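You operate a simulated robot arm through the tools that you are given. There is no shell and no other tool.

You run a simulated robot arm. Do the job below in one go: nothing can be reset, and whatever is moved stays where it is left.

JOB
Take both caps off the battery and rub the white crust off its top.
Fine: charger switch off first; lay the caps on the red mat; use the blue pad and put it back where it lay. Both clips and socket THREE stay as they are. Touch keys, switches and plugs with dry hands. Drop and damage nothing; leave nothing else switched on. What is to be rubbed or washed off counts as gone when no trace of it is left.
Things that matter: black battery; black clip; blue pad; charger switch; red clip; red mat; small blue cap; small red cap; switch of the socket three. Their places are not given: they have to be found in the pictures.

Only the result counts: the job must be done as asked and must still hold three seconds after the hand-in. Knocking over, shifting, dropping, spilling or breaking anything else fails it. A push-on lid holds only when it is set on centred and level and pressed home; a screw cap is set on level and turned clockwise until tight.

ROBOT AND FRAMES
A 7-joint arm with a two-finger parallel gripper, fixed in place. Base frame: the origin is at the foot of the arm, x ahead of it, y to its left, z up. Lengths are in mm, angles in degrees, forces in N, time in s.
Its first joint turns from -166.0 to 166.0 degrees. Payload 4.4 kg.
The tool frame sits at the grasp point between the pads (the TCP): z along the fingers, y along the line on which they close. The tips reach 23 mm beyond it. Largest opening 94 mm; finger width 38, thickness 10; the body of the gripper, 54 by 96 mm, starts 39 mm behind the TCP.
Orientation is that of the tool frame in the base frame, as a unit quaternion [w, x, y, z]. With the fingers straight down and closing along the base's y, the tool's x points along the base's -x, its y along +y and its z along -z.

CONTROLS
- The arm moves only by the tool servo_tool. Its arguments are lists of equal length, an entry for each row: "jaw": the finger opening in mm, from 0 to 94; "dp": the shift along the tool's x, y, z in mm, a list of three; "rot": the turn, a rotation vector about the tool's x, y, z in rad, a list of three. In form: {"jaw": [jaw, ...], "dp": [[tx, ty, tz], ...], "rot": [[wx, wy, wz], ...]}. A call has 1 to 20 rows; each row shifts and turns the commanded pose from where the row before left it, along the tool's axes as they then stand. Rows are played at 5 a second. More than 50 mm and 8.6 degrees between two rows, or a gripper value outside its range, and nothing of the call is played. A pose out of reach is approached as far as the arm can. The call stops where the force on the tool passes 90 N (or 10 N more than at its start, if that is more) or the arm is blocked; 0.2 s more then pass. Each finger travels about 72 mm/s and halts on what it meets, pressing with about 28 N; the grip force reading is that of the motor and also rises with nothing between the fingers. The clock runs only during rows and for 0.2 s after the last one: add rows that do not move to give the fingers time. It gives the time, the measured TCP pose, the force on the tool (base axes), the opening and the grip force at its end, in the units of the frame above (readings bear some noise), with the torque about the TCP (base axes, N m) and any sound that the robot's microphone picked up.
- Cameras (640 x 400 px; columns grow to the right, rows downward): "scene" is fixed at [228.2, -648.3, 1723.3]; the picture's right is [0.81, -0.59, 0.00], its down [-0.28, -0.39, -0.88] and it looks along [0.52, 0.71, -0.48] (base axes); focal length 354 px, centre (320, 200). "wrist" rides on the gripper at [86, 16, -74] in the tool frame; the picture's right is [-0.18, 0.98, 0.00], its down [-0.58, -0.11, -0.81] and it looks along [-0.79, -0.15, 0.59] (tool axes); focal length 243 px, centre (320, 200).
- grab_frame(camera): a new picture of that camera. It takes no simulated time.
- pixel_to_xyz(camera, pixels): for up to 12 pixels [column, row] of the newest picture of that camera ("zoom" is the newest enlarged one), the place [x, y, z] in the base frame of the surface seen there, good to about 3 mm, but the place of the scene camera against the robot may be out by one fixed shift of up to 12 mm in any direction. It takes no simulated time.
- close_up(camera, box): a new picture of the part [left, top, right, bottom] of that camera's present view, enlarged. It takes no simulated time.
- close_job(): hands the job in; it is judged then, once.

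Open the gripper and draw the arm clear of the work before you hand the job in, unless the task says otherwise.

The tools are called after ">>>" as a command line: name --argument value ..., lists and objects as JSON in quotes. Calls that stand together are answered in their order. servo_tool: Moves the arm, as the interface text tells. Its arguments: {"type":"object","properties":{"jaw":{"type":"array","items":{"type":"number"}},"dp":{"type":"array","items":{"type":"array","items":{"type":"number"}}},"rot":{"type":"array","items":{"type":"array","items":{"type":"number"}}}},"required":["jaw","dp","rot"]} The other tools are called the same way: grab_frame (camera) takes a picture; pixel_to_xyz (camera, pixels) gives the place of the surface under pixels of a picture; close_up (camera, box) takes an enlarged picture of a part of a camera's view; close_job () hands the job in.

At the start:

```text
t: 0.0
tool_pos: [730.9, 90.8, 1326.4]
orientation: [-0.001, 0.0, 1.0, 0.0]
wrist_force: [-0.1, 0.4, -0.2]
ft_torque: [0.01, 0.01, -0.01]
gripper_width: 93.9
finger_force: 0.1
```

scene: 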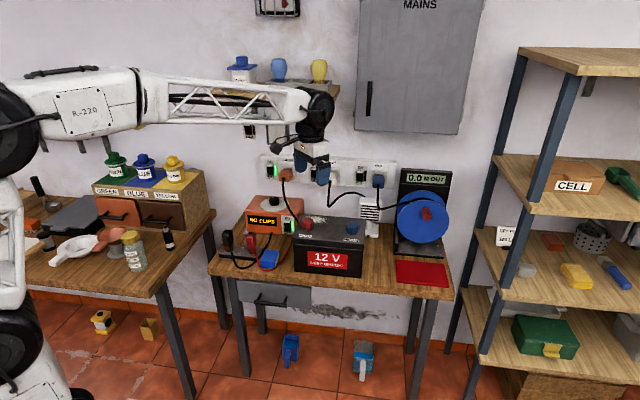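
wrist: 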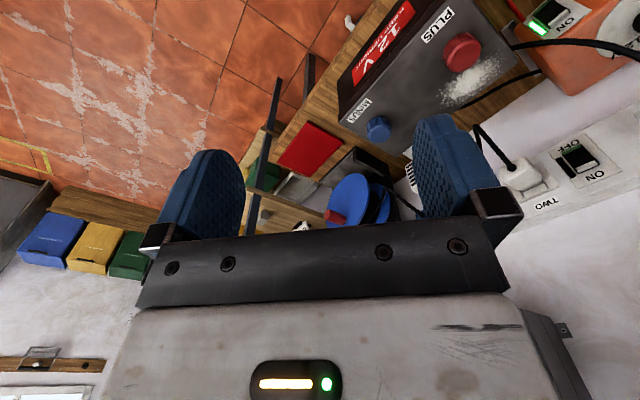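

The scene picture shows the battery around (328,245), the charger at (275,215), and the red mat at (422,273). I'll enlarge the views of the work area first.

>>> close_up --camera "scene" --box '[200, 140, 460, 302]'

>>> close_up --camera "scene" --box '[215, 180, 375, 280]'

>>> close_up --camera "wrist" --box '[320, 0, 640, 200]'

```text
2.46 times, centred on (330, 221) of scene
```

zoom: 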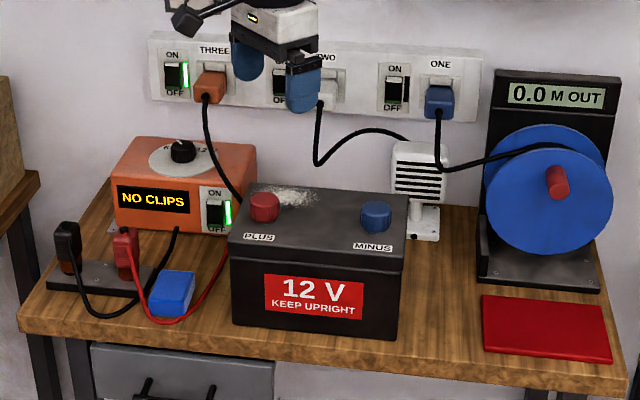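

```text
4.00 times, centred on (295, 230) of scene
```

zoom: 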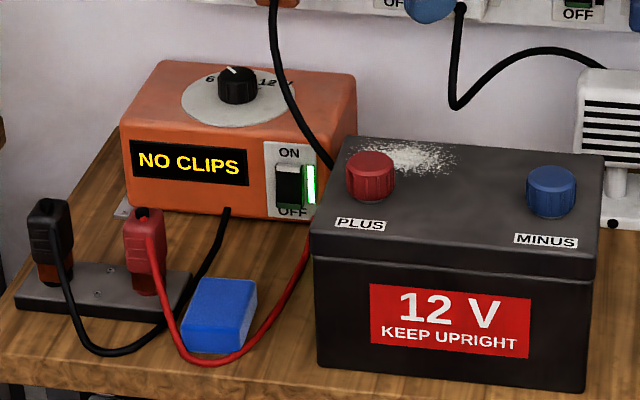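

```text
2.00 times, centred on (480, 100) of wrist
```

zoom: 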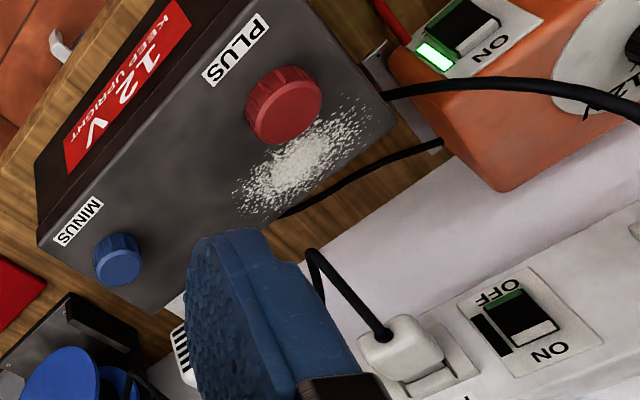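

The wrist camera is the trustworthy one; I read the first points with both cameras to find the scene shift and the layout.

>>> pixel_to_xyz --camera "wrist" --pixels '[[461, 50], [378, 127], [432, 30], [360, 108], [480, 85], [310, 148], [555, 12], [537, 28], [575, 160]]'

>>> pixel_to_xyz --camera "scene" --pixels '[[307, 220], [353, 225], [305, 236], [351, 240], [422, 273], [288, 226], [292, 226], [269, 259], [228, 238], [252, 240], [241, 254], [274, 202]]'

```text
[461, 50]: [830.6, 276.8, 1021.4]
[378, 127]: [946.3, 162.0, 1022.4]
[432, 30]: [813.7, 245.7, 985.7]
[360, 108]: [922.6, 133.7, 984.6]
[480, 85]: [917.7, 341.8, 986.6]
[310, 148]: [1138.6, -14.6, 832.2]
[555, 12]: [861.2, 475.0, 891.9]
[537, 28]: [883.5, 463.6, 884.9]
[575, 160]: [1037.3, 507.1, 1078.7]
```

```text
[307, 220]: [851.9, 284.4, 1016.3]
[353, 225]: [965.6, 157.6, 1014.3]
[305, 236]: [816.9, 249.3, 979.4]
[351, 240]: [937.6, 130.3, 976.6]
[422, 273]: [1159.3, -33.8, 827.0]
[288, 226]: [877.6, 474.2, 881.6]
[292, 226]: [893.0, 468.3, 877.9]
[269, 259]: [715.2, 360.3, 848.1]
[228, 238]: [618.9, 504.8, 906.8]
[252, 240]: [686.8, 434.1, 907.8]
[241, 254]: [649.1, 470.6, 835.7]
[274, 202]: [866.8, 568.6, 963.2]
```

Battery top is at z≈986, table about 825, and the mat lies far out; I read the mat's corners and the scene's extra points, and enlarge the mat.

>>> pixel_to_xyz --camera "scene" --pixels '[[398, 261], [397, 281], [443, 264], [447, 285], [390, 288], [330, 280], [245, 275], [293, 268], [361, 276], [299, 218], [320, 221], [330, 219]]'

>>> close_up --camera "scene" --box '[380, 160, 476, 300]'

>>> close_up --camera "scene" --box '[280, 205, 370, 261]'

```text
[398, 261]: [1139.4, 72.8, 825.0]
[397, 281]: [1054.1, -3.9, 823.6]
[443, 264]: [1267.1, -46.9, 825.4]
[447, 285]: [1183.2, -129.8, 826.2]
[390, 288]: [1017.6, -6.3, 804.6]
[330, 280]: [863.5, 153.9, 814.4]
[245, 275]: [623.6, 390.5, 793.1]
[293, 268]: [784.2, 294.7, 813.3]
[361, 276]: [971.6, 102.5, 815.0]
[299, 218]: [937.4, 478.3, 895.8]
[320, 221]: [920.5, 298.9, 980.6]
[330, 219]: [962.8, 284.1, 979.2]
```

```text
2.86 times, centred on (428, 230) of scene
```

zoom: 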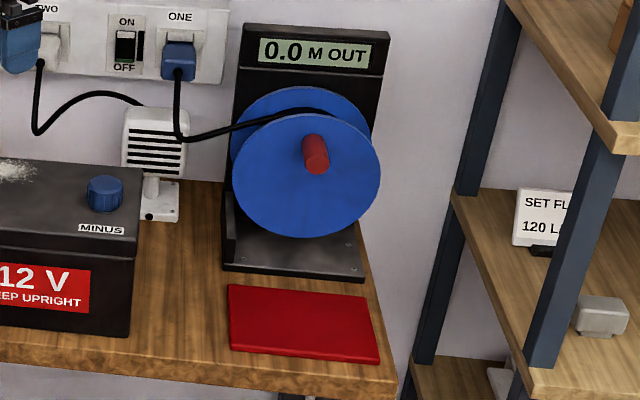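

```text
7.11 times, centred on (325, 233) of scene
```

zoom: 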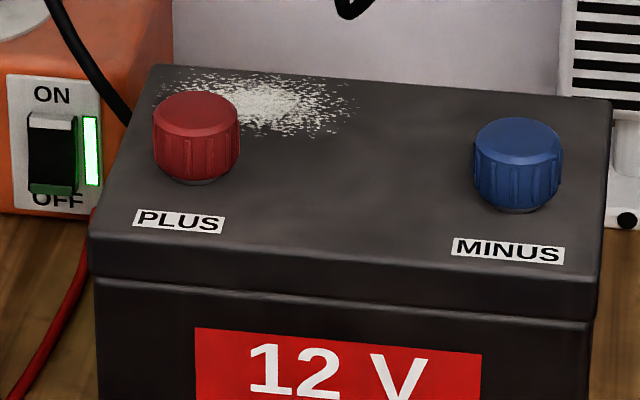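

Scene close-ups show the charger's lit rocker switch at about (288,226), the crust behind and beside the red cap, and the pad at (269,259). I turn the tool by 45° so it faces the bench squarely and come nearer for wrist views.

>>> servo_tool --jaw '[94, 94, 94, 94, 94, 94, 94, 94, 94, 94, 94, 94, 94]' --dp '[[0, 0, 0], [0, 0, 0], [0, 0, 0], [0, 0, 0], [0, 0, 0], [0, 0, 0], [-9.2, 28.3, 34.3], [-9.2, 28.3, 34.3], [-9.2, 28.3, 34.3], [-9.2, 28.3, 34.3], [-9.2, 28.3, 34.3], [-9.2, 28.3, 34.3], [0, 0, 0]]' --rot '[[0, 0, -0.131], [0, 0, -0.131], [0, 0, -0.131], [0, 0, -0.131], [0, 0, -0.131], [0, 0, -0.131], [0, 0, 0], [0, 0, 0], [0, 0, 0], [0, 0, 0], [0, 0, 0], [0, 0, 0], [0, 0, 0]]'

>>> grab_frame --camera "wrist"

>>> grab_frame --camera "scene"

```text
t: 2.8
tool_pos: [649.5, 249.8, 1120.4]
orientation: [0.0, -0.383, 0.924, 0.001]
wrist_force: [-0.1, 0.0, -0.9]
ft_torque: [0.0, 0.01, -0.03]
gripper_width: 93.9
finger_force: 0.0
```

```text
taken
```

wrist: 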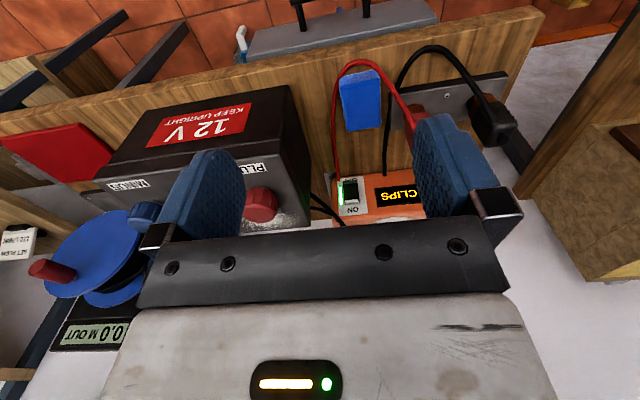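

```text
taken
```

scene: 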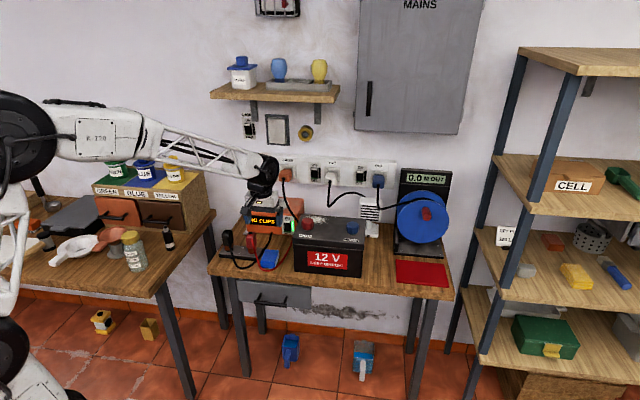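

The wrist picture shows the switch at (350,190), the pad at (360,100), and the clips at right. I enlarge and measure these.

>>> close_up --camera "wrist" --box '[310, 40, 440, 220]'

>>> pixel_to_xyz --camera "wrist" --pixels '[[342, 82], [345, 130], [378, 74], [382, 122], [360, 100], [350, 184], [351, 198], [341, 192], [262, 203], [315, 100], [283, 88], [410, 170]]'

```text
2.22 times, centred on (375, 130) of wrist
```

zoom: 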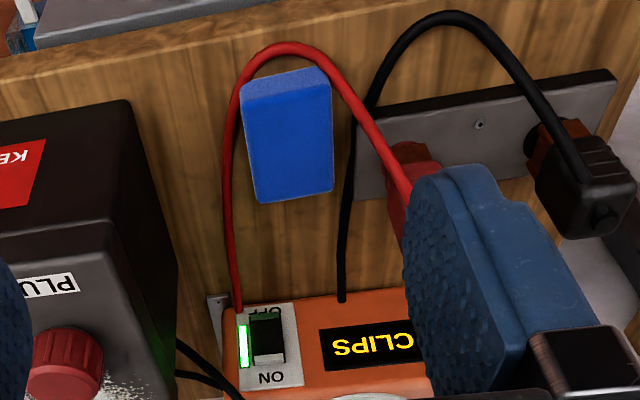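

```text
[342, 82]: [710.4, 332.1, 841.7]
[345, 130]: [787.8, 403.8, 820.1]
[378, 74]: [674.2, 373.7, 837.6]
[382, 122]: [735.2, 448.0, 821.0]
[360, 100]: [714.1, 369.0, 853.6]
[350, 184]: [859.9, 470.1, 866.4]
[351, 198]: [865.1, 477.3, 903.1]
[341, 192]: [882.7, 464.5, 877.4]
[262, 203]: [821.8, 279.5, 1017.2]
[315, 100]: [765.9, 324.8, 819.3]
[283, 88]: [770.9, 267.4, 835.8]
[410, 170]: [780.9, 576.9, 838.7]
```

The rocker's lower half (OFF) protrudes: about (860,470,866), with the top at (865,477,903). I tilt the tool forward and go in front of it for a straight look between the open fingers.

>>> servo_tool --jaw '[94, 94, 94, 94, 94, 94, 94, 94, 94, 94, 94, 94]' --dp '[[0, 0, 0], [0, 0, 0], [0, 0, 0], [0, 0, 0], [-7.1, 1.1, 41.2], [-7.1, 1.1, 41.2], [-7.1, 1.1, 41.2], [-7.1, 1.1, 41.2], [-7.1, 1.1, 41.2], [-7.1, 1.1, 41.2], [0, 0, 0], [0, 0, 0]]' --rot '[[0, -0.15, 0], [0, -0.15, 0], [0, -0.15, 0], [0, -0.15, 0], [0, 0, 0], [0, 0, 0], [0, 0, 0], [0, 0, 0], [0, 0, 0], [0, 0, 0], [0, 0, 0], [0, 0, 0]]'

>>> grab_frame --camera "wrist"

>>> grab_frame --camera "scene"

```text
t: 5.4
tool_pos: [768.2, 381.4, 940.0]
orientation: [0.273, -0.366, 0.882, 0.114]
wrist_force: [-0.3, 0.1, 0.8]
ft_torque: [-0.02, 0.01, 0.01]
gripper_width: 94.0
finger_force: 0.1
```

```text
taken
```

wrist: 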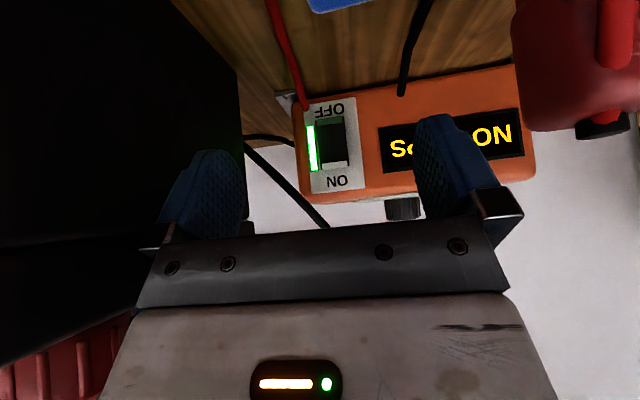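

```text
taken
```

scene: 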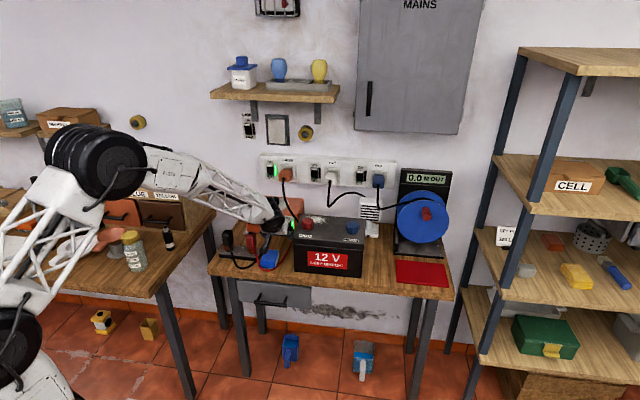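

The switch is right ahead at (330,145). I enlarge and measure it.

>>> close_up --camera "wrist" --box '[280, 80, 400, 210]'

>>> pixel_to_xyz --camera "wrist" --pixels '[[330, 122], [330, 130], [332, 140], [333, 150], [335, 158], [335, 164], [311, 145], [352, 110], [340, 182], [318, 103], [322, 145], [343, 145]]'

```text
3.08 times, centred on (340, 145) of wrist
```

zoom: 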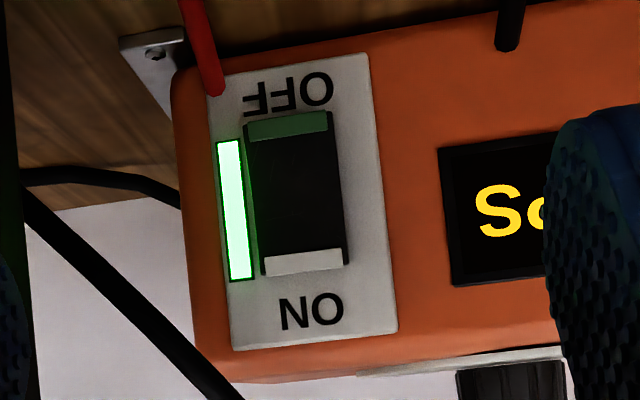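

```text
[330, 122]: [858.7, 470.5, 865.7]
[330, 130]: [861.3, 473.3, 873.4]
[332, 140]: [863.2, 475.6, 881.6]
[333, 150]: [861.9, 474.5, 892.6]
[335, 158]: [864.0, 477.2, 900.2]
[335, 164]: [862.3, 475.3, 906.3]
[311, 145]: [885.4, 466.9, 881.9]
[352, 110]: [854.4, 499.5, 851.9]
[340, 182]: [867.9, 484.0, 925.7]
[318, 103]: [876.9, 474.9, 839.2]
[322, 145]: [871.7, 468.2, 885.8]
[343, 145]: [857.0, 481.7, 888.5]
```

The rocker spans z 864–908 around u (along the bench) 275, with its lower end sticking out. I close the fingers, lessen the tilt slightly and come up to about 18 mm short of its lower half.

>>> servo_tool --jaw '[60, 30, 0, 0, 0, 0, 0, 0]' --dp '[[0, 0, 0], [0, 0, 0], [0, 0, 0], [0, 0, 0], [-16.7, -0.6, 28.3], [-16.7, -0.6, 28.3], [-16.7, -0.6, 28.3], [0, 0, 0]]' --rot '[[0, 0.15, 0], [0, 0, 0], [0, 0, 0], [0, 0, 0], [0, 0, 0], [0, 0, 0], [0, 0, 0], [0, 0, 0]]'

>>> grab_frame --camera "wrist"

```text
t: 7.2
tool_pos: [827.6, 432.3, 884.1]
orientation: [0.207, -0.373, 0.901, 0.085]
wrist_force: [0.2, 0.3, 0.0]
ft_torque: [0.01, 0.0, 0.02]
gripper_width: 0.0
finger_force: 28.1
```

```text
taken
```

wrist: 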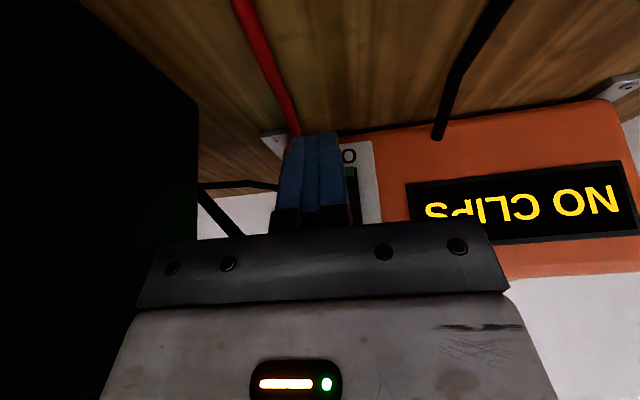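

The fingers in view sit slightly right of the rocker (green rocker edge visible at (350,170)). I re-read the pose after a shift of 3 mm to the left.

>>> servo_tool --jaw '[0, 0, 0]' --dp '[[0, 3, 0], [0, 0, 0], [0, 0, 0]]' --rot '[[0, 0, 0], [0, 0, 0], [0, 0, 0]]'

>>> close_up --camera "wrist" --box '[240, 110, 400, 240]'

>>> close_up --camera "scene" --box '[215, 180, 335, 280]'

```text
t: 8.0
tool_pos: [825.3, 436.1, 883.4]
orientation: [0.206, -0.374, 0.9, 0.086]
wrist_force: [-0.2, -0.5, -0.6]
ft_torque: [0.01, 0.0, 0.0]
gripper_width: 0.0
finger_force: 28.2
```

```text
3.08 times, centred on (320, 175) of wrist
```

zoom: 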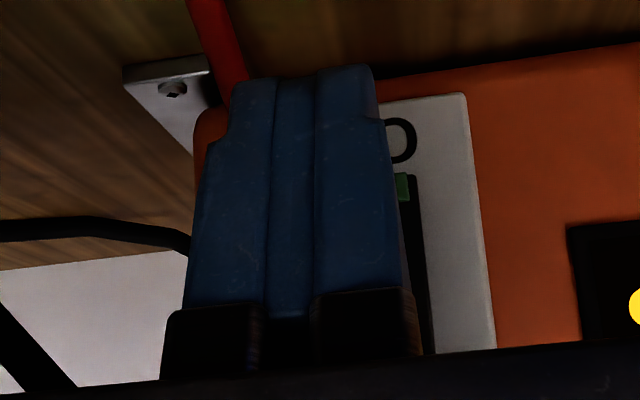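

```text
4.00 times, centred on (275, 230) of scene
```

zoom: 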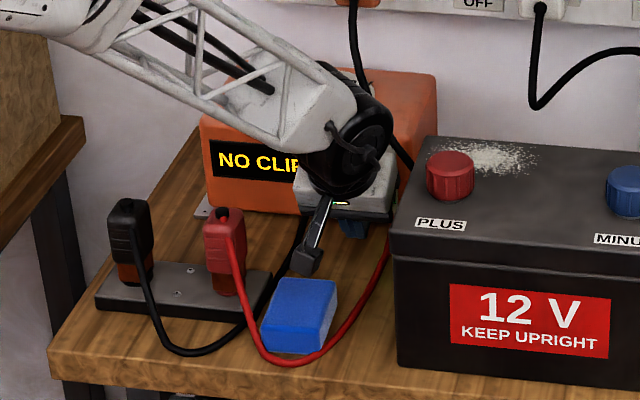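

TCP is now aligned (u≈275). I push forward in small steps: first 18 mm up to the rocker.

>>> servo_tool --jaw '[0, 0, 0, 0, 0, 0]' --dp '[[-4.05, 0, 1.96], [-4.05, 0, 1.96], [-4.05, 0, 1.96], [-4.05, 0, 1.96], [-1.8, 0, 0.87], [0, 0, 0]]' --rot '[[0, 0, 0], [0, 0, 0], [0, 0, 0], [0, 0, 0], [0, 0, 0], [0, 0, 0]]'

>>> close_up --camera "wrist" --box '[240, 110, 400, 240]'

```text
t: 9.4
tool_pos: [840.0, 452.5, 884.4]
orientation: [0.206, -0.373, 0.9, 0.086]
wrist_force: [-0.1, -0.6, 0.4]
ft_torque: [-0.03, -0.01, 0.02]
gripper_width: 0.0
finger_force: 27.5
```

```text
3.08 times, centred on (320, 175) of wrist
```

zoom: 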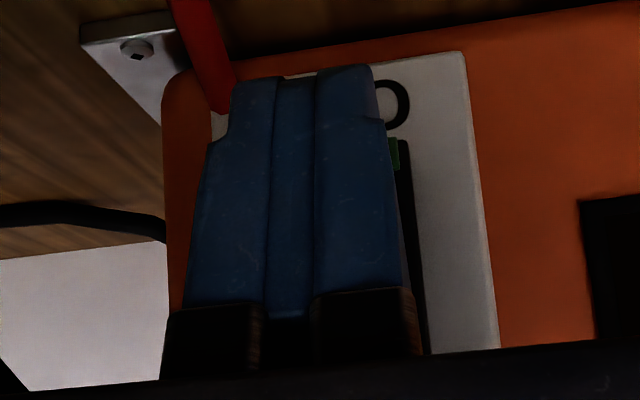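

No contact yet (v≈914). I continue with 2 mm steps, watching the force and sound.

>>> servo_tool --jaw '[0, 0, 0, 0]' --dp '[[-1.8, 0, 0.87], [-1.8, 0, 0.87], [-1.8, 0, 0.87], [0, 0, 0]]' --rot '[[0, 0, 0], [0, 0, 0], [0, 0, 0], [0, 0, 0]]'

```text
t: 10.4
tool_pos: [844.3, 456.2, 884.4]
orientation: [0.206, -0.373, 0.901, 0.085]
wrist_force: [-7.5, -10.2, 1.9]
ft_torque: [-0.17, -0.01, -0.04]
gripper_width: 0.0
finger_force: 27.7
```

Contact now, about 12 N against the rocker. I press a few millimetres further.

>>> servo_tool --jaw '[0, 0, 0, 0]' --dp '[[-1.8, 0, 0.87], [-1.8, 0, 0.87], [0, 0, 0], [0, 0, 0]]' --rot '[[0, 0, 0], [0, 0, 0], [0, 0, 0], [0, 0, 0]]'

>>> close_up --camera "scene" --box '[215, 180, 335, 280]'

>>> close_up --camera "wrist" --box '[240, 110, 400, 240]'

```text
t: 11.1
tool_pos: [844.1, 456.3, 881.8]
orientation: [0.201, -0.373, 0.902, 0.084]
wrist_force: [-8.0, -10.8, 2.1]
ft_torque: [-0.18, -0.01, -0.09]
gripper_width: 0.0
finger_force: 28.8
stopped in row 3: the force on the tool passed its limit at 212 N (the readings are from after the stop); the commanded pose is now the measured one
```

```text
4.00 times, centred on (275, 230) of scene
```

zoom: 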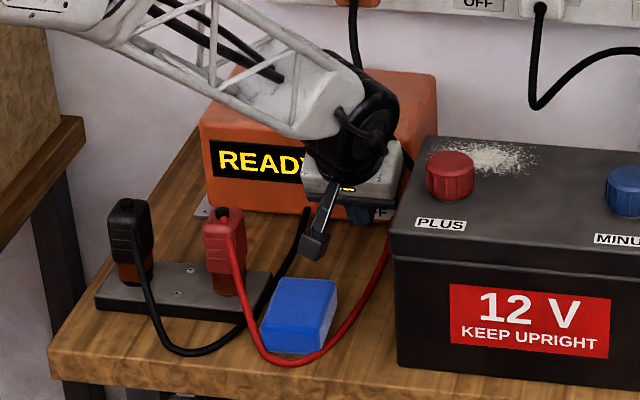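

```text
3.08 times, centred on (320, 175) of wrist
```

zoom: 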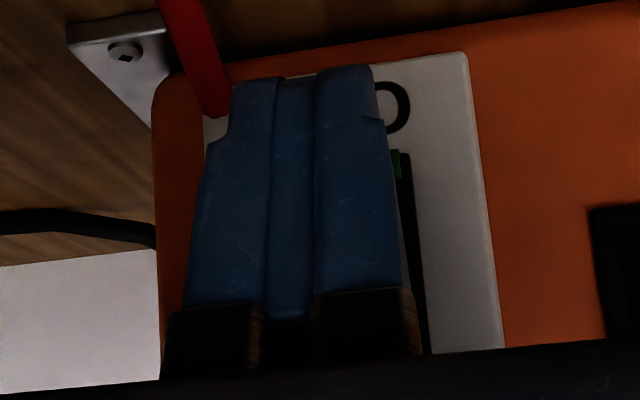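

The force spiked and the call stopped. I back off and look at the switch.

>>> servo_tool --jaw '[0, 0, 0, 30, 60, 94, 94]' --dp '[[4.5, 0, -2.18], [18, 0, -8.7], [36, 0, -17.5], [31, 0, -20], [0, 0, 0], [0, 0, 0], [0, 0, 0]]' --rot '[[0, 0, 0], [0, 0, 0], [0, 0, 0], [0, 0, 0], [0, 0, 0], [0, 0, 0], [0, 0, 0]]'

>>> grab_frame --camera "wrist"

>>> close_up --camera "wrist" --box '[280, 60, 420, 200]'

>>> close_up --camera "scene" --box '[215, 180, 335, 280]'

```text
t: 12.7
tool_pos: [774.0, 383.4, 888.6]
orientation: [0.202, -0.373, 0.902, 0.084]
wrist_force: [0.9, -0.5, -0.5]
ft_torque: [0.01, 0.01, -0.01]
gripper_width: 93.9
finger_force: 0.1
```

```text
taken
```

wrist: 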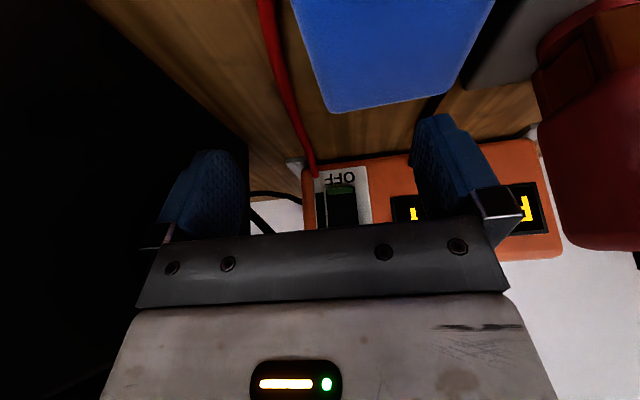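

```text
2.86 times, centred on (350, 130) of wrist
```

zoom: 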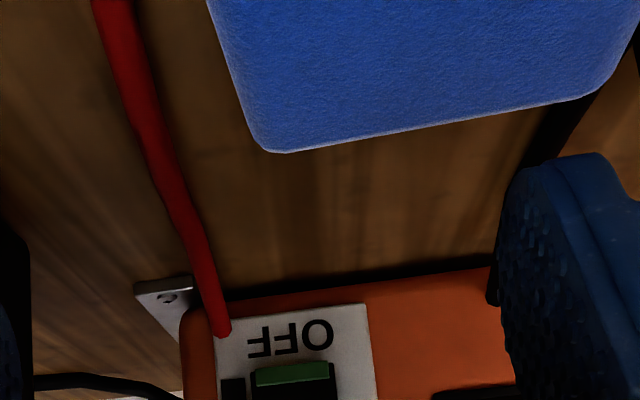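

```text
4.00 times, centred on (275, 230) of scene
```

zoom: 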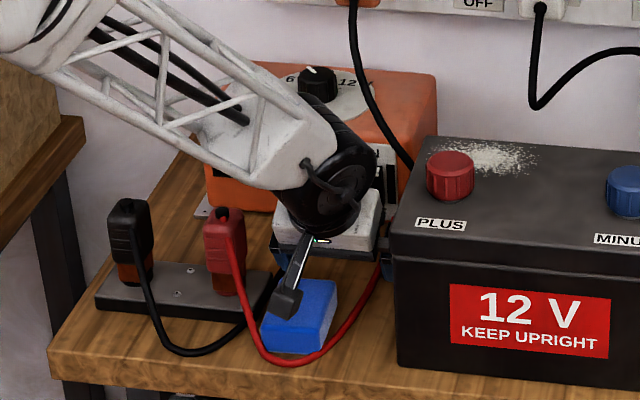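

The indicator by the switch is now dark, so the charger seems off. I rise and look again to confirm.

>>> servo_tool --jaw '[94, 94, 94, 94, 94]' --dp '[[-4, 0, -42.5], [-4, 0, -42.5], [-4, 0, -42.5], [-4, 0, -42.5], [0, 0, 0]]' --rot '[[0, 0, 0], [0, 0, 0], [0, 0, 0], [0, 0, 0], [0, 0, 0]]'

>>> grab_frame --camera "wrist"

>>> close_up --camera "wrist" --box '[270, 60, 430, 220]'

>>> close_up --camera "scene" --box '[215, 180, 335, 280]'

```text
t: 13.9
tool_pos: [731.0, 342.4, 1045.8]
orientation: [0.202, -0.373, 0.902, 0.085]
wrist_force: [0.5, 0.0, -1.0]
ft_torque: [0.04, -0.04, 0.02]
gripper_width: 94.2
finger_force: 0.1
```

```text
taken
```

wrist: 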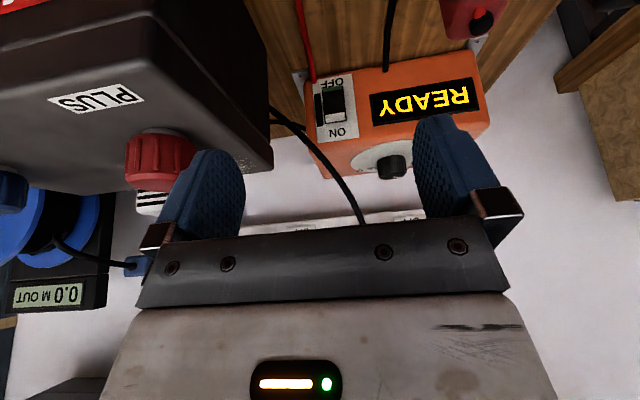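

```text
2.50 times, centred on (350, 140) of wrist
```

zoom: 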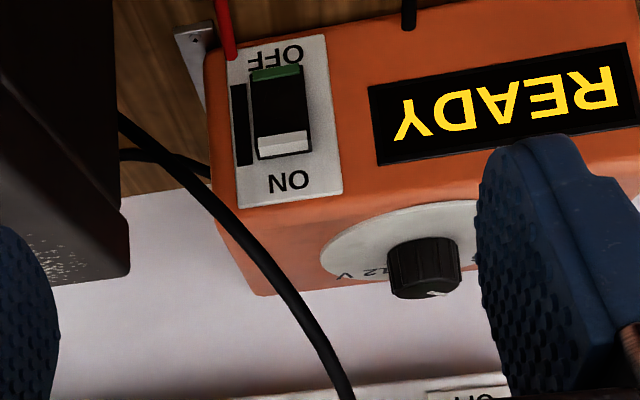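

```text
4.00 times, centred on (275, 230) of scene
```

zoom: 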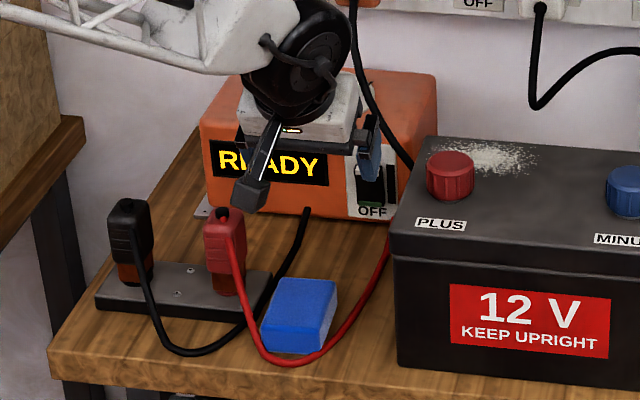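

The charger is off (lamp dark, rocker's ON end now proud). Next I set the tool upright, rise, and move over the red cap for a look from above.

>>> servo_tool --jaw '[94, 94, 94, 94, 94, 94, 94, 94, 94, 94]' --dp '[[0, 0, 0], [0, 0, 0], [0, 0, 0], [0, 0, -40], [0, 0, -40], [0, 0, -30], [-15, -40, 0], [-10, -40, 0], [-5, -35, 0], [0, 0, 0]]' --rot '[[0, 0.15, 0], [0, 0.15, 0], [0, 0.142, 0], [0, 0, 0], [0, 0, 0], [0, 0, 0], [0, 0, 0], [0, 0, 0], [0, 0, 0], [0, 0, 0]]'

>>> grab_frame --camera "wrist"

>>> close_up --camera "wrist" --box '[200, 0, 440, 150]'

```text
t: 16.1
tool_pos: [837.9, 281.4, 1158.2]
orientation: [-0.001, -0.382, 0.924, 0.001]
wrist_force: [0.6, -0.2, -0.2]
ft_torque: [0.03, -0.02, -0.01]
gripper_width: 93.8
finger_force: 0.0
```

```text
taken
```

wrist: 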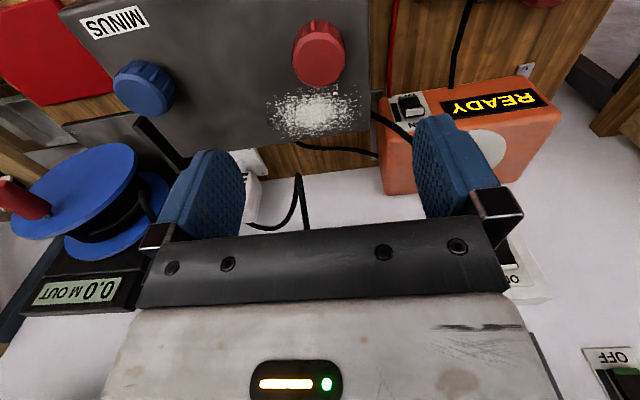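

```text
2.67 times, centred on (320, 75) of wrist
```

zoom: 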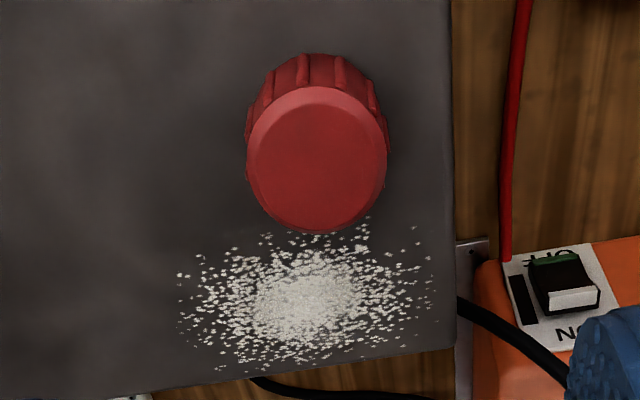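

I measure the red cap's top rim, the crust's outline, and the blue cap.

>>> pixel_to_xyz --camera "zoom" --pixels '[[316, 160], [252, 160], [380, 160], [316, 96], [316, 224], [181, 275], [432, 290], [375, 220], [225, 370], [300, 300], [240, 240], [448, 300]]'

>>> pixel_to_xyz --camera "wrist" --pixels '[[138, 93], [120, 97], [156, 90], [367, 100], [366, 20], [190, 150], [282, 134], [360, 128], [110, 60]]'

```text
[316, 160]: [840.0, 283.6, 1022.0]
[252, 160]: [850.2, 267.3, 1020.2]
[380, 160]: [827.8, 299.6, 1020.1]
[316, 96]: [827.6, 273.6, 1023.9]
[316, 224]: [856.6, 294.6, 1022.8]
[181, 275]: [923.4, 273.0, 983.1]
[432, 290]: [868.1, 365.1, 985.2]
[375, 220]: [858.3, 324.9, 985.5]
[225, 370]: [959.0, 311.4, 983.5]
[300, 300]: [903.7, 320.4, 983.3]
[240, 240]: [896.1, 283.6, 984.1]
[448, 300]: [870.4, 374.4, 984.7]
```

```text
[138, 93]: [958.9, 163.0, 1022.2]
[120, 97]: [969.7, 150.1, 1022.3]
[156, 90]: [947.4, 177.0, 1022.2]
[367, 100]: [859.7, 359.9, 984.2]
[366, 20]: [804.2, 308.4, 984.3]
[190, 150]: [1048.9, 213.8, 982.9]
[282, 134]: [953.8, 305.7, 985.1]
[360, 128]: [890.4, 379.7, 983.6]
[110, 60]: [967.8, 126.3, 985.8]
```

Red cap axis is at u≈393, v≈796 (x 841, y 285), top z 1022; battery top is 984.5. I descend over it with open fingers, closing direction along the bench.

>>> servo_tool --jaw '[94, 94, 94, 94, 94, 94]' --dp '[[-4.5, 0, 30], [0, 0, 40], [0, 0, 40], [0, 0, 20], [0, 0, 0], [0, 0, 0]]' --rot '[[0, 0, 0], [0, 0, 0], [0, 0, 0], [0, 0, 0], [0, 0, 0], [0, 0, 0]]'

>>> grab_frame --camera "wrist"

>>> close_up --camera "scene" --box '[260, 180, 380, 260]'

```text
t: 17.5
tool_pos: [838.9, 285.2, 1025.0]
orientation: [-0.001, -0.383, 0.924, 0.001]
wrist_force: [0.4, -0.3, -0.9]
ft_torque: [0.02, 0.01, -0.01]
gripper_width: 94.2
finger_force: 0.1
```

```text
taken
```

wrist: 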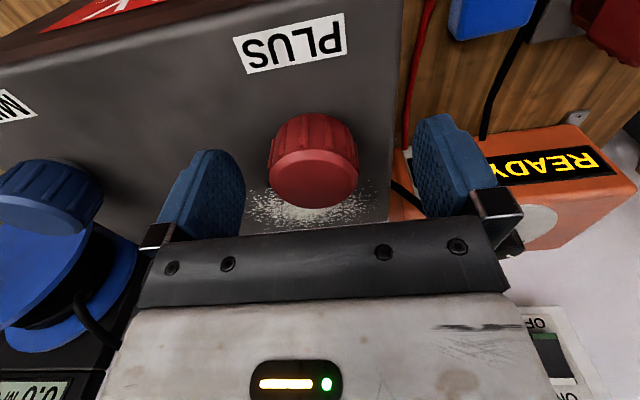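

```text
5.00 times, centred on (320, 220) of scene
```

zoom: 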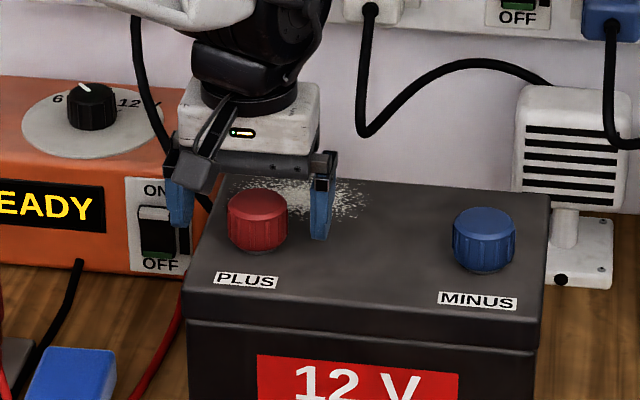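

The cap at (313,165) is nearly centred between the fingers. I measure its rim to fine-tune.

>>> pixel_to_xyz --camera "wrist" --pixels '[[313, 178], [272, 178], [354, 178], [313, 152], [313, 205], [272, 150], [354, 150], [90, 205], [268, 222], [405, 190]]'

>>> close_up --camera "wrist" --box '[150, 90, 470, 250]'

```text
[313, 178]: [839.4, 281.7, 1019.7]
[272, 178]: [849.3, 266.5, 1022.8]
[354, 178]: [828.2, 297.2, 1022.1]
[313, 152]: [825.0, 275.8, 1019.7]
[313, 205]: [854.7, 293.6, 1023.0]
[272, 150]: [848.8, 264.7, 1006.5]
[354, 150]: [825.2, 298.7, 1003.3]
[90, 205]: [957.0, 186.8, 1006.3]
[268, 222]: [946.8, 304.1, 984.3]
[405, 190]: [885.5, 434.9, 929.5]
```

```text
2.00 times, centred on (310, 170) of wrist
```

zoom: 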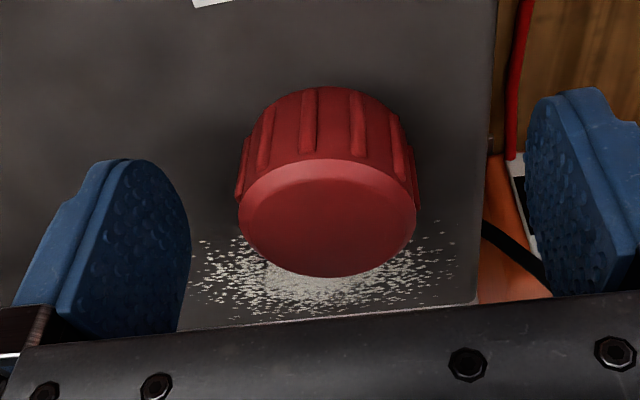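

Cap axis is u≈393.8, v≈795.3; I shift 2 mm, go down 8 mm and close on the cap.

>>> servo_tool --jaw '[94, 94, 70, 45, 38, 36, 36]' --dp '[[0, -2, 5], [0, 0, 3], [0, 0, 0], [0, 0, 0], [0, 0, 0], [0, 0, 0], [0, 0, 0]]' --rot '[[0, 0, 0], [0, 0, 0], [0, 0, 0], [0, 0, 0], [0, 0, 0], [0, 0, 0], [0, 0, 0]]'

>>> close_up --camera "wrist" --box '[150, 90, 470, 250]'

```text
t: 19.1
tool_pos: [839.7, 283.4, 1017.3]
orientation: [0.0, -0.383, 0.924, 0.001]
wrist_force: [11.1, -12.1, 0.9]
ft_torque: [-0.21, -0.19, -0.09]
gripper_width: 43.0
finger_force: 27.7
heard: snap
```

```text
2.00 times, centred on (310, 170) of wrist
```

zoom: 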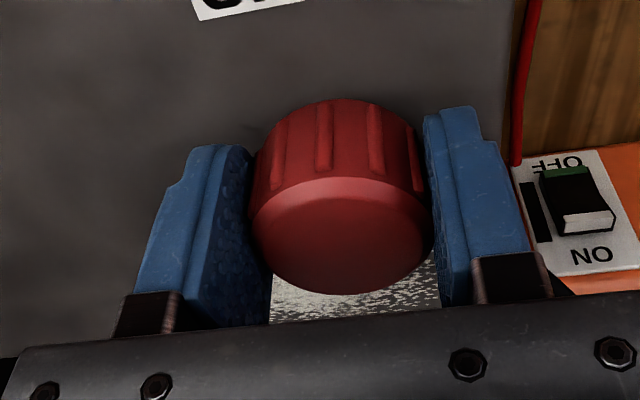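

The grip took hold at 43 mm, with a "snap" heard and a 16 N sideways force toward +u. I ease 1 mm in that direction and look at the cap.

>>> servo_tool --jaw '[36, 36, 36]' --dp '[[0, -1, 0], [0, 0, 0], [0, 0, 0]]' --rot '[[0, 0, 0], [0, 0, 0], [0, 0, 0]]'

>>> close_up --camera "scene" --box '[270, 190, 350, 250]'

```text
t: 19.9
tool_pos: [840.4, 284.0, 1017.0]
orientation: [-0.001, -0.383, 0.924, 0.001]
wrist_force: [8.5, -12.4, -0.2]
ft_torque: [-0.23, -0.15, -0.07]
gripper_width: 42.9
finger_force: 28.4
```

```text
6.67 times, centred on (310, 220) of scene
```

zoom: 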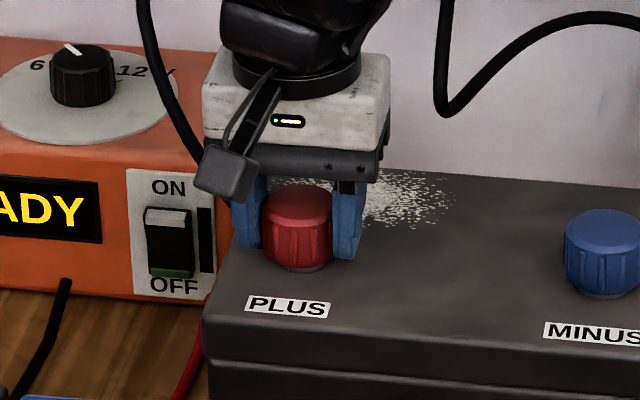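

Still 15 N sideways; I ease 1 mm more and try a small counter-clockwise turn to learn whether it is screwed.

>>> servo_tool --jaw '[36, 36, 36, 36]' --dp '[[0, -1, 0], [0, 0, 0], [0, 0, 0], [0, 0, 0]]' --rot '[[0, 0, 0], [0, 0, -0.1], [0, 0, -0.1], [0, 0, 0]]'

>>> close_up --camera "wrist" --box '[150, 90, 470, 250]'

```text
t: 20.9
tool_pos: [840.8, 284.3, 1018.0]
orientation: [0.001, -0.474, 0.881, 0.001]
wrist_force: [6.3, -5.1, 0.0]
ft_torque: [-0.08, -0.09, -0.01]
gripper_width: 43.2
finger_force: 28.0
```

```text
2.00 times, centred on (310, 170) of wrist
```

zoom: 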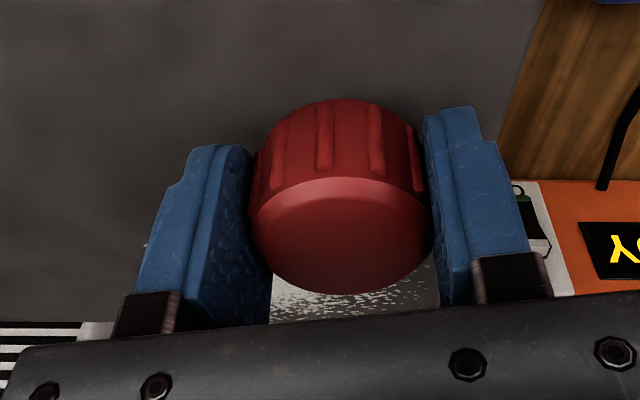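

The cap turned along with the fingers with almost no torque. I keep turning counter-clockwise 50° more and watch the vertical force.

>>> servo_tool --jaw '[36, 36, 36, 36, 36, 36, 36]' --dp '[[0, 0, 0], [0, 0, 0], [0, 0, 0], [0, 0, 0], [0, 0, 0], [0, 0, 0], [0, 0, 0]]' --rot '[[0, 0, -0.145], [0, 0, -0.145], [0, 0, -0.145], [0, 0, -0.145], [0, 0, -0.145], [0, 0, -0.145], [0, 0, 0]]'

```text
t: 22.5
tool_pos: [841.3, 286.0, 1019.6]
orientation: [-0.001, 0.801, -0.599, -0.001]
wrist_force: [34.4, 12.2, -2.7]
ft_torque: [0.18, -0.55, -0.01]
gripper_width: 43.0
finger_force: 27.8
```

A 36 N side force has built up along the closing axis, so my axis is a little off. I shift 2.5 mm along -y of the tool to relieve it.

>>> servo_tool --jaw '[36, 36, 36]' --dp '[[0, -1.5, 0], [0, -1, 0], [0, 0, 0]]' --rot '[[0, 0, 0], [0, 0, 0], [0, 0, 0]]'

>>> grab_frame --camera "wrist"

>>> close_up --camera "scene" --box '[270, 190, 350, 250]'

```text
t: 23.3
tool_pos: [841.1, 284.4, 1019.2]
orientation: [0.001, 0.8, -0.6, -0.002]
wrist_force: [0.9, 0.4, -0.4]
ft_torque: [0.0, -0.01, -0.04]
gripper_width: 43.0
finger_force: 27.8
```

```text
taken
```

wrist: 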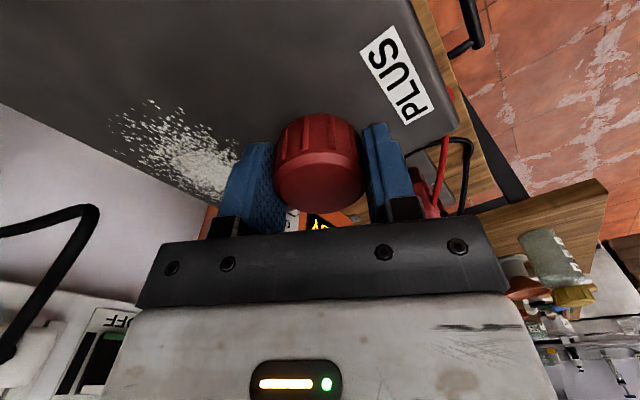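

```text
6.67 times, centred on (310, 220) of scene
```

zoom: 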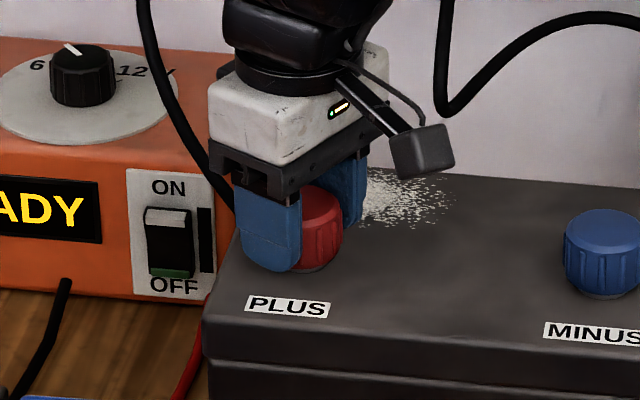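

Forces are near zero. I try a gentle 2 mm lift to see whether the cap is already free.

>>> servo_tool --jaw '[36, 36, 36]' --dp '[[0, 0, -1], [0, 0, -1], [0, 0, 0]]' --rot '[[0, 0, 0], [0, 0, 0], [0, 0, 0]]'

>>> close_up --camera "scene" --box '[270, 190, 350, 250]'

```text
t: 24.1
tool_pos: [843.4, 284.5, 1022.4]
orientation: [-0.001, 0.8, -0.6, -0.002]
wrist_force: [0.3, 0.4, 0.0]
ft_torque: [0.01, 0.0, -0.01]
gripper_width: 42.8
finger_force: 27.8
```

```text
6.67 times, centred on (310, 220) of scene
```

zoom: 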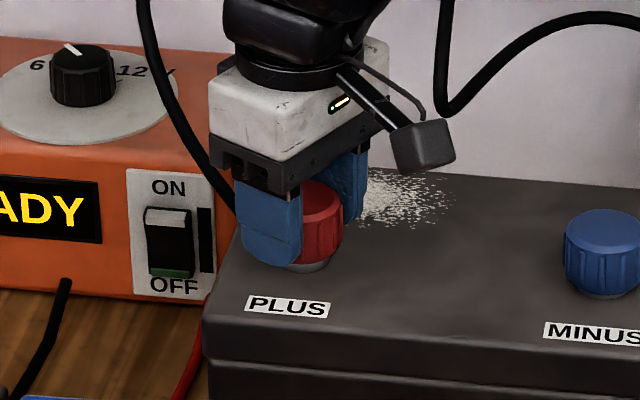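

The cap rises with no resistance (grey post showing under it), so it is free. I lift it straight up another 45 mm.

>>> servo_tool --jaw '[36, 36, 36, 36]' --dp '[[0, 0, -5], [0, 0, -10], [0, 0, -30], [0, 0, 0]]' --rot '[[0, 0, 0], [0, 0, 0], [0, 0, 0], [0, 0, 0]]'

>>> grab_frame --camera "wrist"

>>> close_up --camera "scene" --box '[260, 170, 360, 250]'

```text
t: 25.1
tool_pos: [841.2, 286.2, 1066.0]
orientation: [-0.001, 0.8, -0.6, -0.001]
wrist_force: [-0.4, 0.8, -0.2]
ft_torque: [0.02, 0.01, 0.01]
gripper_width: 42.6
finger_force: 28.1
```

```text
taken
```

wrist: 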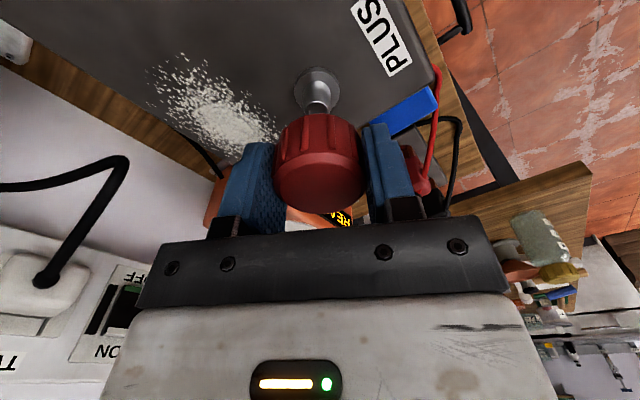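

```text
5.00 times, centred on (310, 210) of scene
```

zoom: 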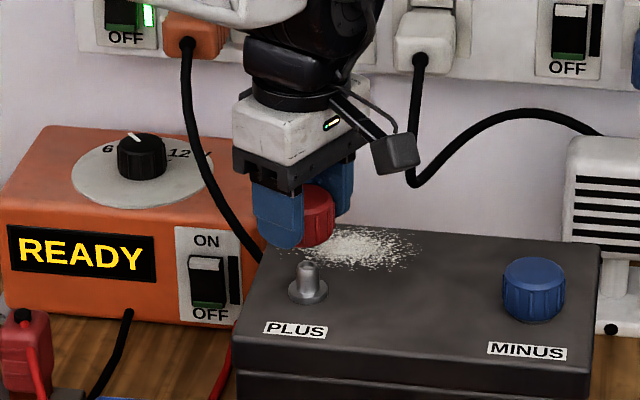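

The red cap is off and held, showing the bare metal post. The mat lies beyond vertical reach, so I'll raise, turn the tool back to yaw 0 and test how far out it gets over the mat.

>>> servo_tool --jaw '[36, 36, 36, 36, 36, 36, 36, 36, 36, 36, 36, 36, 36, 36, 36]' --dp '[[0, 0, -40], [0, 0, 0], [0, 0, 0], [0, 0, 0], [0, 0, 0], [0, 0, 0], [0, 0, 0], [0, 0, 0], [0, 0, 0], [0, 0, 0], [0, 0, 0], [0, 0, 0], [0, 0, 0], [0, 0, 0], [0, 0, 0]]' --rot '[[0, 0, 0], [0, 0, 0.1427], [0, 0, 0.1427], [0, 0, 0.1427], [0, 0, 0.1427], [0, 0, 0.1427], [0, 0, 0.1427], [0, 0, 0.1427], [0, 0, 0.1427], [0, 0, 0.1427], [0, 0, 0.1427], [0, 0, 0.1427], [0, 0, 0.1427], [0, 0, 0.1427], [0, 0, 0]]'

>>> servo_tool --jaw '[36, 36, 36, 36, 36, 36, 36, 36, 36]' --dp '[[-30.5, -35.6, 0], [-30.5, -35.6, 0], [-30.5, -35.6, 0], [-30.5, -35.6, 0], [-30.5, -35.6, 0], [-30.5, -35.6, 0], [-30.5, -35.6, 0], [-30.5, -35.6, 0], [0, 0, 0]]' --rot '[[0, 0, 0], [0, 0, 0], [0, 0, 0], [0, 0, 0], [0, 0, 0], [0, 0, 0], [0, 0, 0], [0, 0, 0], [0, 0, 0]]'

>>> grab_frame --camera "wrist"

>>> grab_frame --camera "scene"

```text
t: 28.3
tool_pos: [845.1, 284.5, 1106.8]
orientation: [0.0, 0.001, 1.0, 0.001]
wrist_force: [-0.6, 0.0, -0.5]
ft_torque: [0.01, 0.02, -0.01]
gripper_width: 42.7
finger_force: 27.8
```

```text
t: 30.3
tool_pos: [1087.8, -4.1, 1105.4]
orientation: [-0.001, -0.001, 1.0, 0.001]
wrist_force: [-0.7, -0.3, 0.2]
ft_torque: [0.01, 0.03, 0.01]
gripper_width: 43.0
finger_force: 28.5
```

```text
taken
```

wrist: 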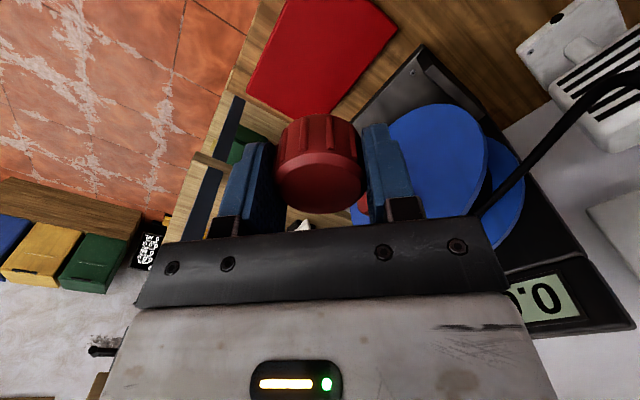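

```text
taken
```

scene: 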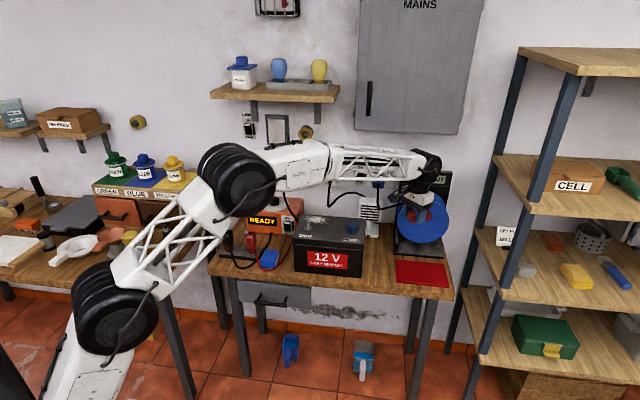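

It reaches (1088,-4) vertically at z 1105. I measure the mat from here.

>>> pixel_to_xyz --camera "wrist" --pixels '[[249, 86], [287, 4], [394, 30], [333, 112], [300, 110], [320, 60], [270, 50], [350, 30], [235, 90], [360, 95], [430, 60], [265, 20]]'

>>> close_up --camera "wrist" --box '[220, 0, 460, 150]'

```text
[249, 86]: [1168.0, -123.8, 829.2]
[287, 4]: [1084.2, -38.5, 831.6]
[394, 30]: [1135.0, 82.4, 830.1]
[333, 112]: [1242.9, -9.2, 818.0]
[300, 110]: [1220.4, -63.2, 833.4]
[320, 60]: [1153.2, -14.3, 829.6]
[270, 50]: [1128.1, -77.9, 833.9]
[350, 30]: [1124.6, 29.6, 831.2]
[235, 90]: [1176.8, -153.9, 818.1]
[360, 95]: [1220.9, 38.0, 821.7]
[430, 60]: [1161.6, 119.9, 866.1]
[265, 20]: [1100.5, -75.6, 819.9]
```

```text
2.67 times, centred on (340, 75) of wrist
```

zoom: 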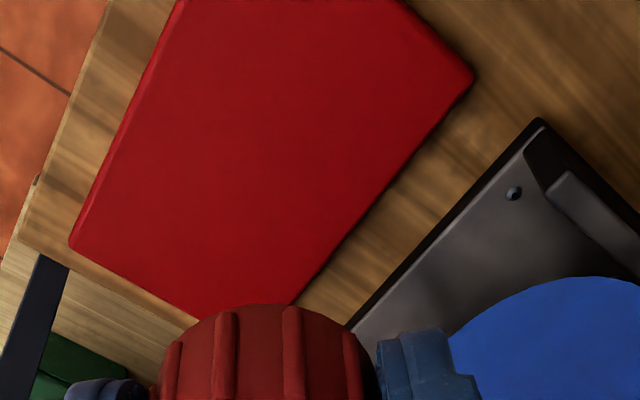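

The mat spans u 744–914, v 738–861 with top z≈831; I'm above its near-left part (u≈772, v≈766), 28 mm inside both edges. I descend vertically in steps to see if it reaches.

>>> servo_tool --jaw '[36, 36, 36, 36, 36, 36, 36]' --dp '[[-5, 0, 40], [0, 0, 40], [0, 0, 40], [0, 0, 40], [0, 0, 40], [0, 0, 0], [0, 0, 0]]' --rot '[[0, 0, 0], [0, 0, 0], [0, 0, 0], [0, 0, 0], [0, 0, 0], [0, 0, 0], [0, 0, 0]]'

>>> grab_frame --camera "wrist"

>>> grab_frame --camera "scene"

```text
t: 31.9
tool_pos: [1091.6, -1.4, 906.7]
orientation: [-0.001, -0.001, 1.0, 0.001]
wrist_force: [0.6, 0.8, -0.6]
ft_torque: [0.02, 0.0, -0.03]
gripper_width: 42.5
finger_force: 27.6
```

```text
taken
```

wrist: 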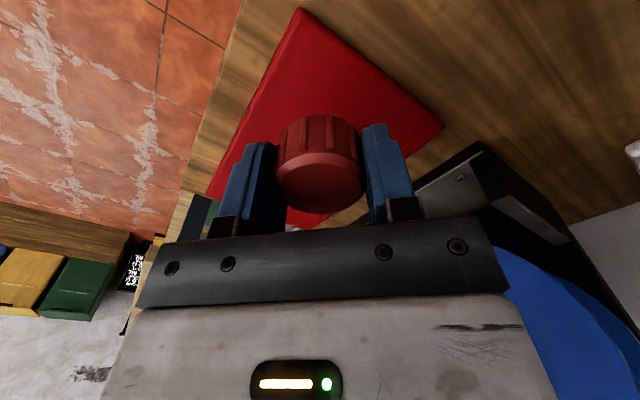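

```text
taken
```

scene: 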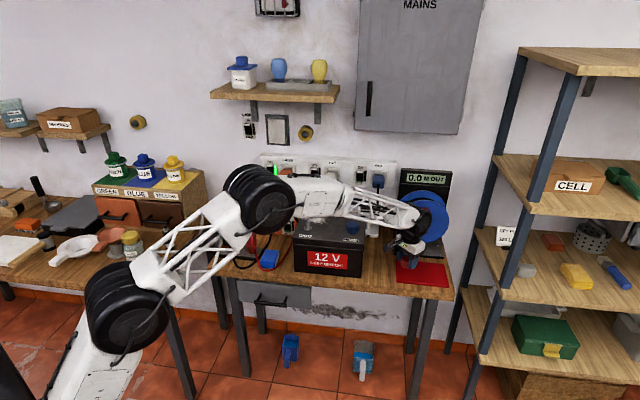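

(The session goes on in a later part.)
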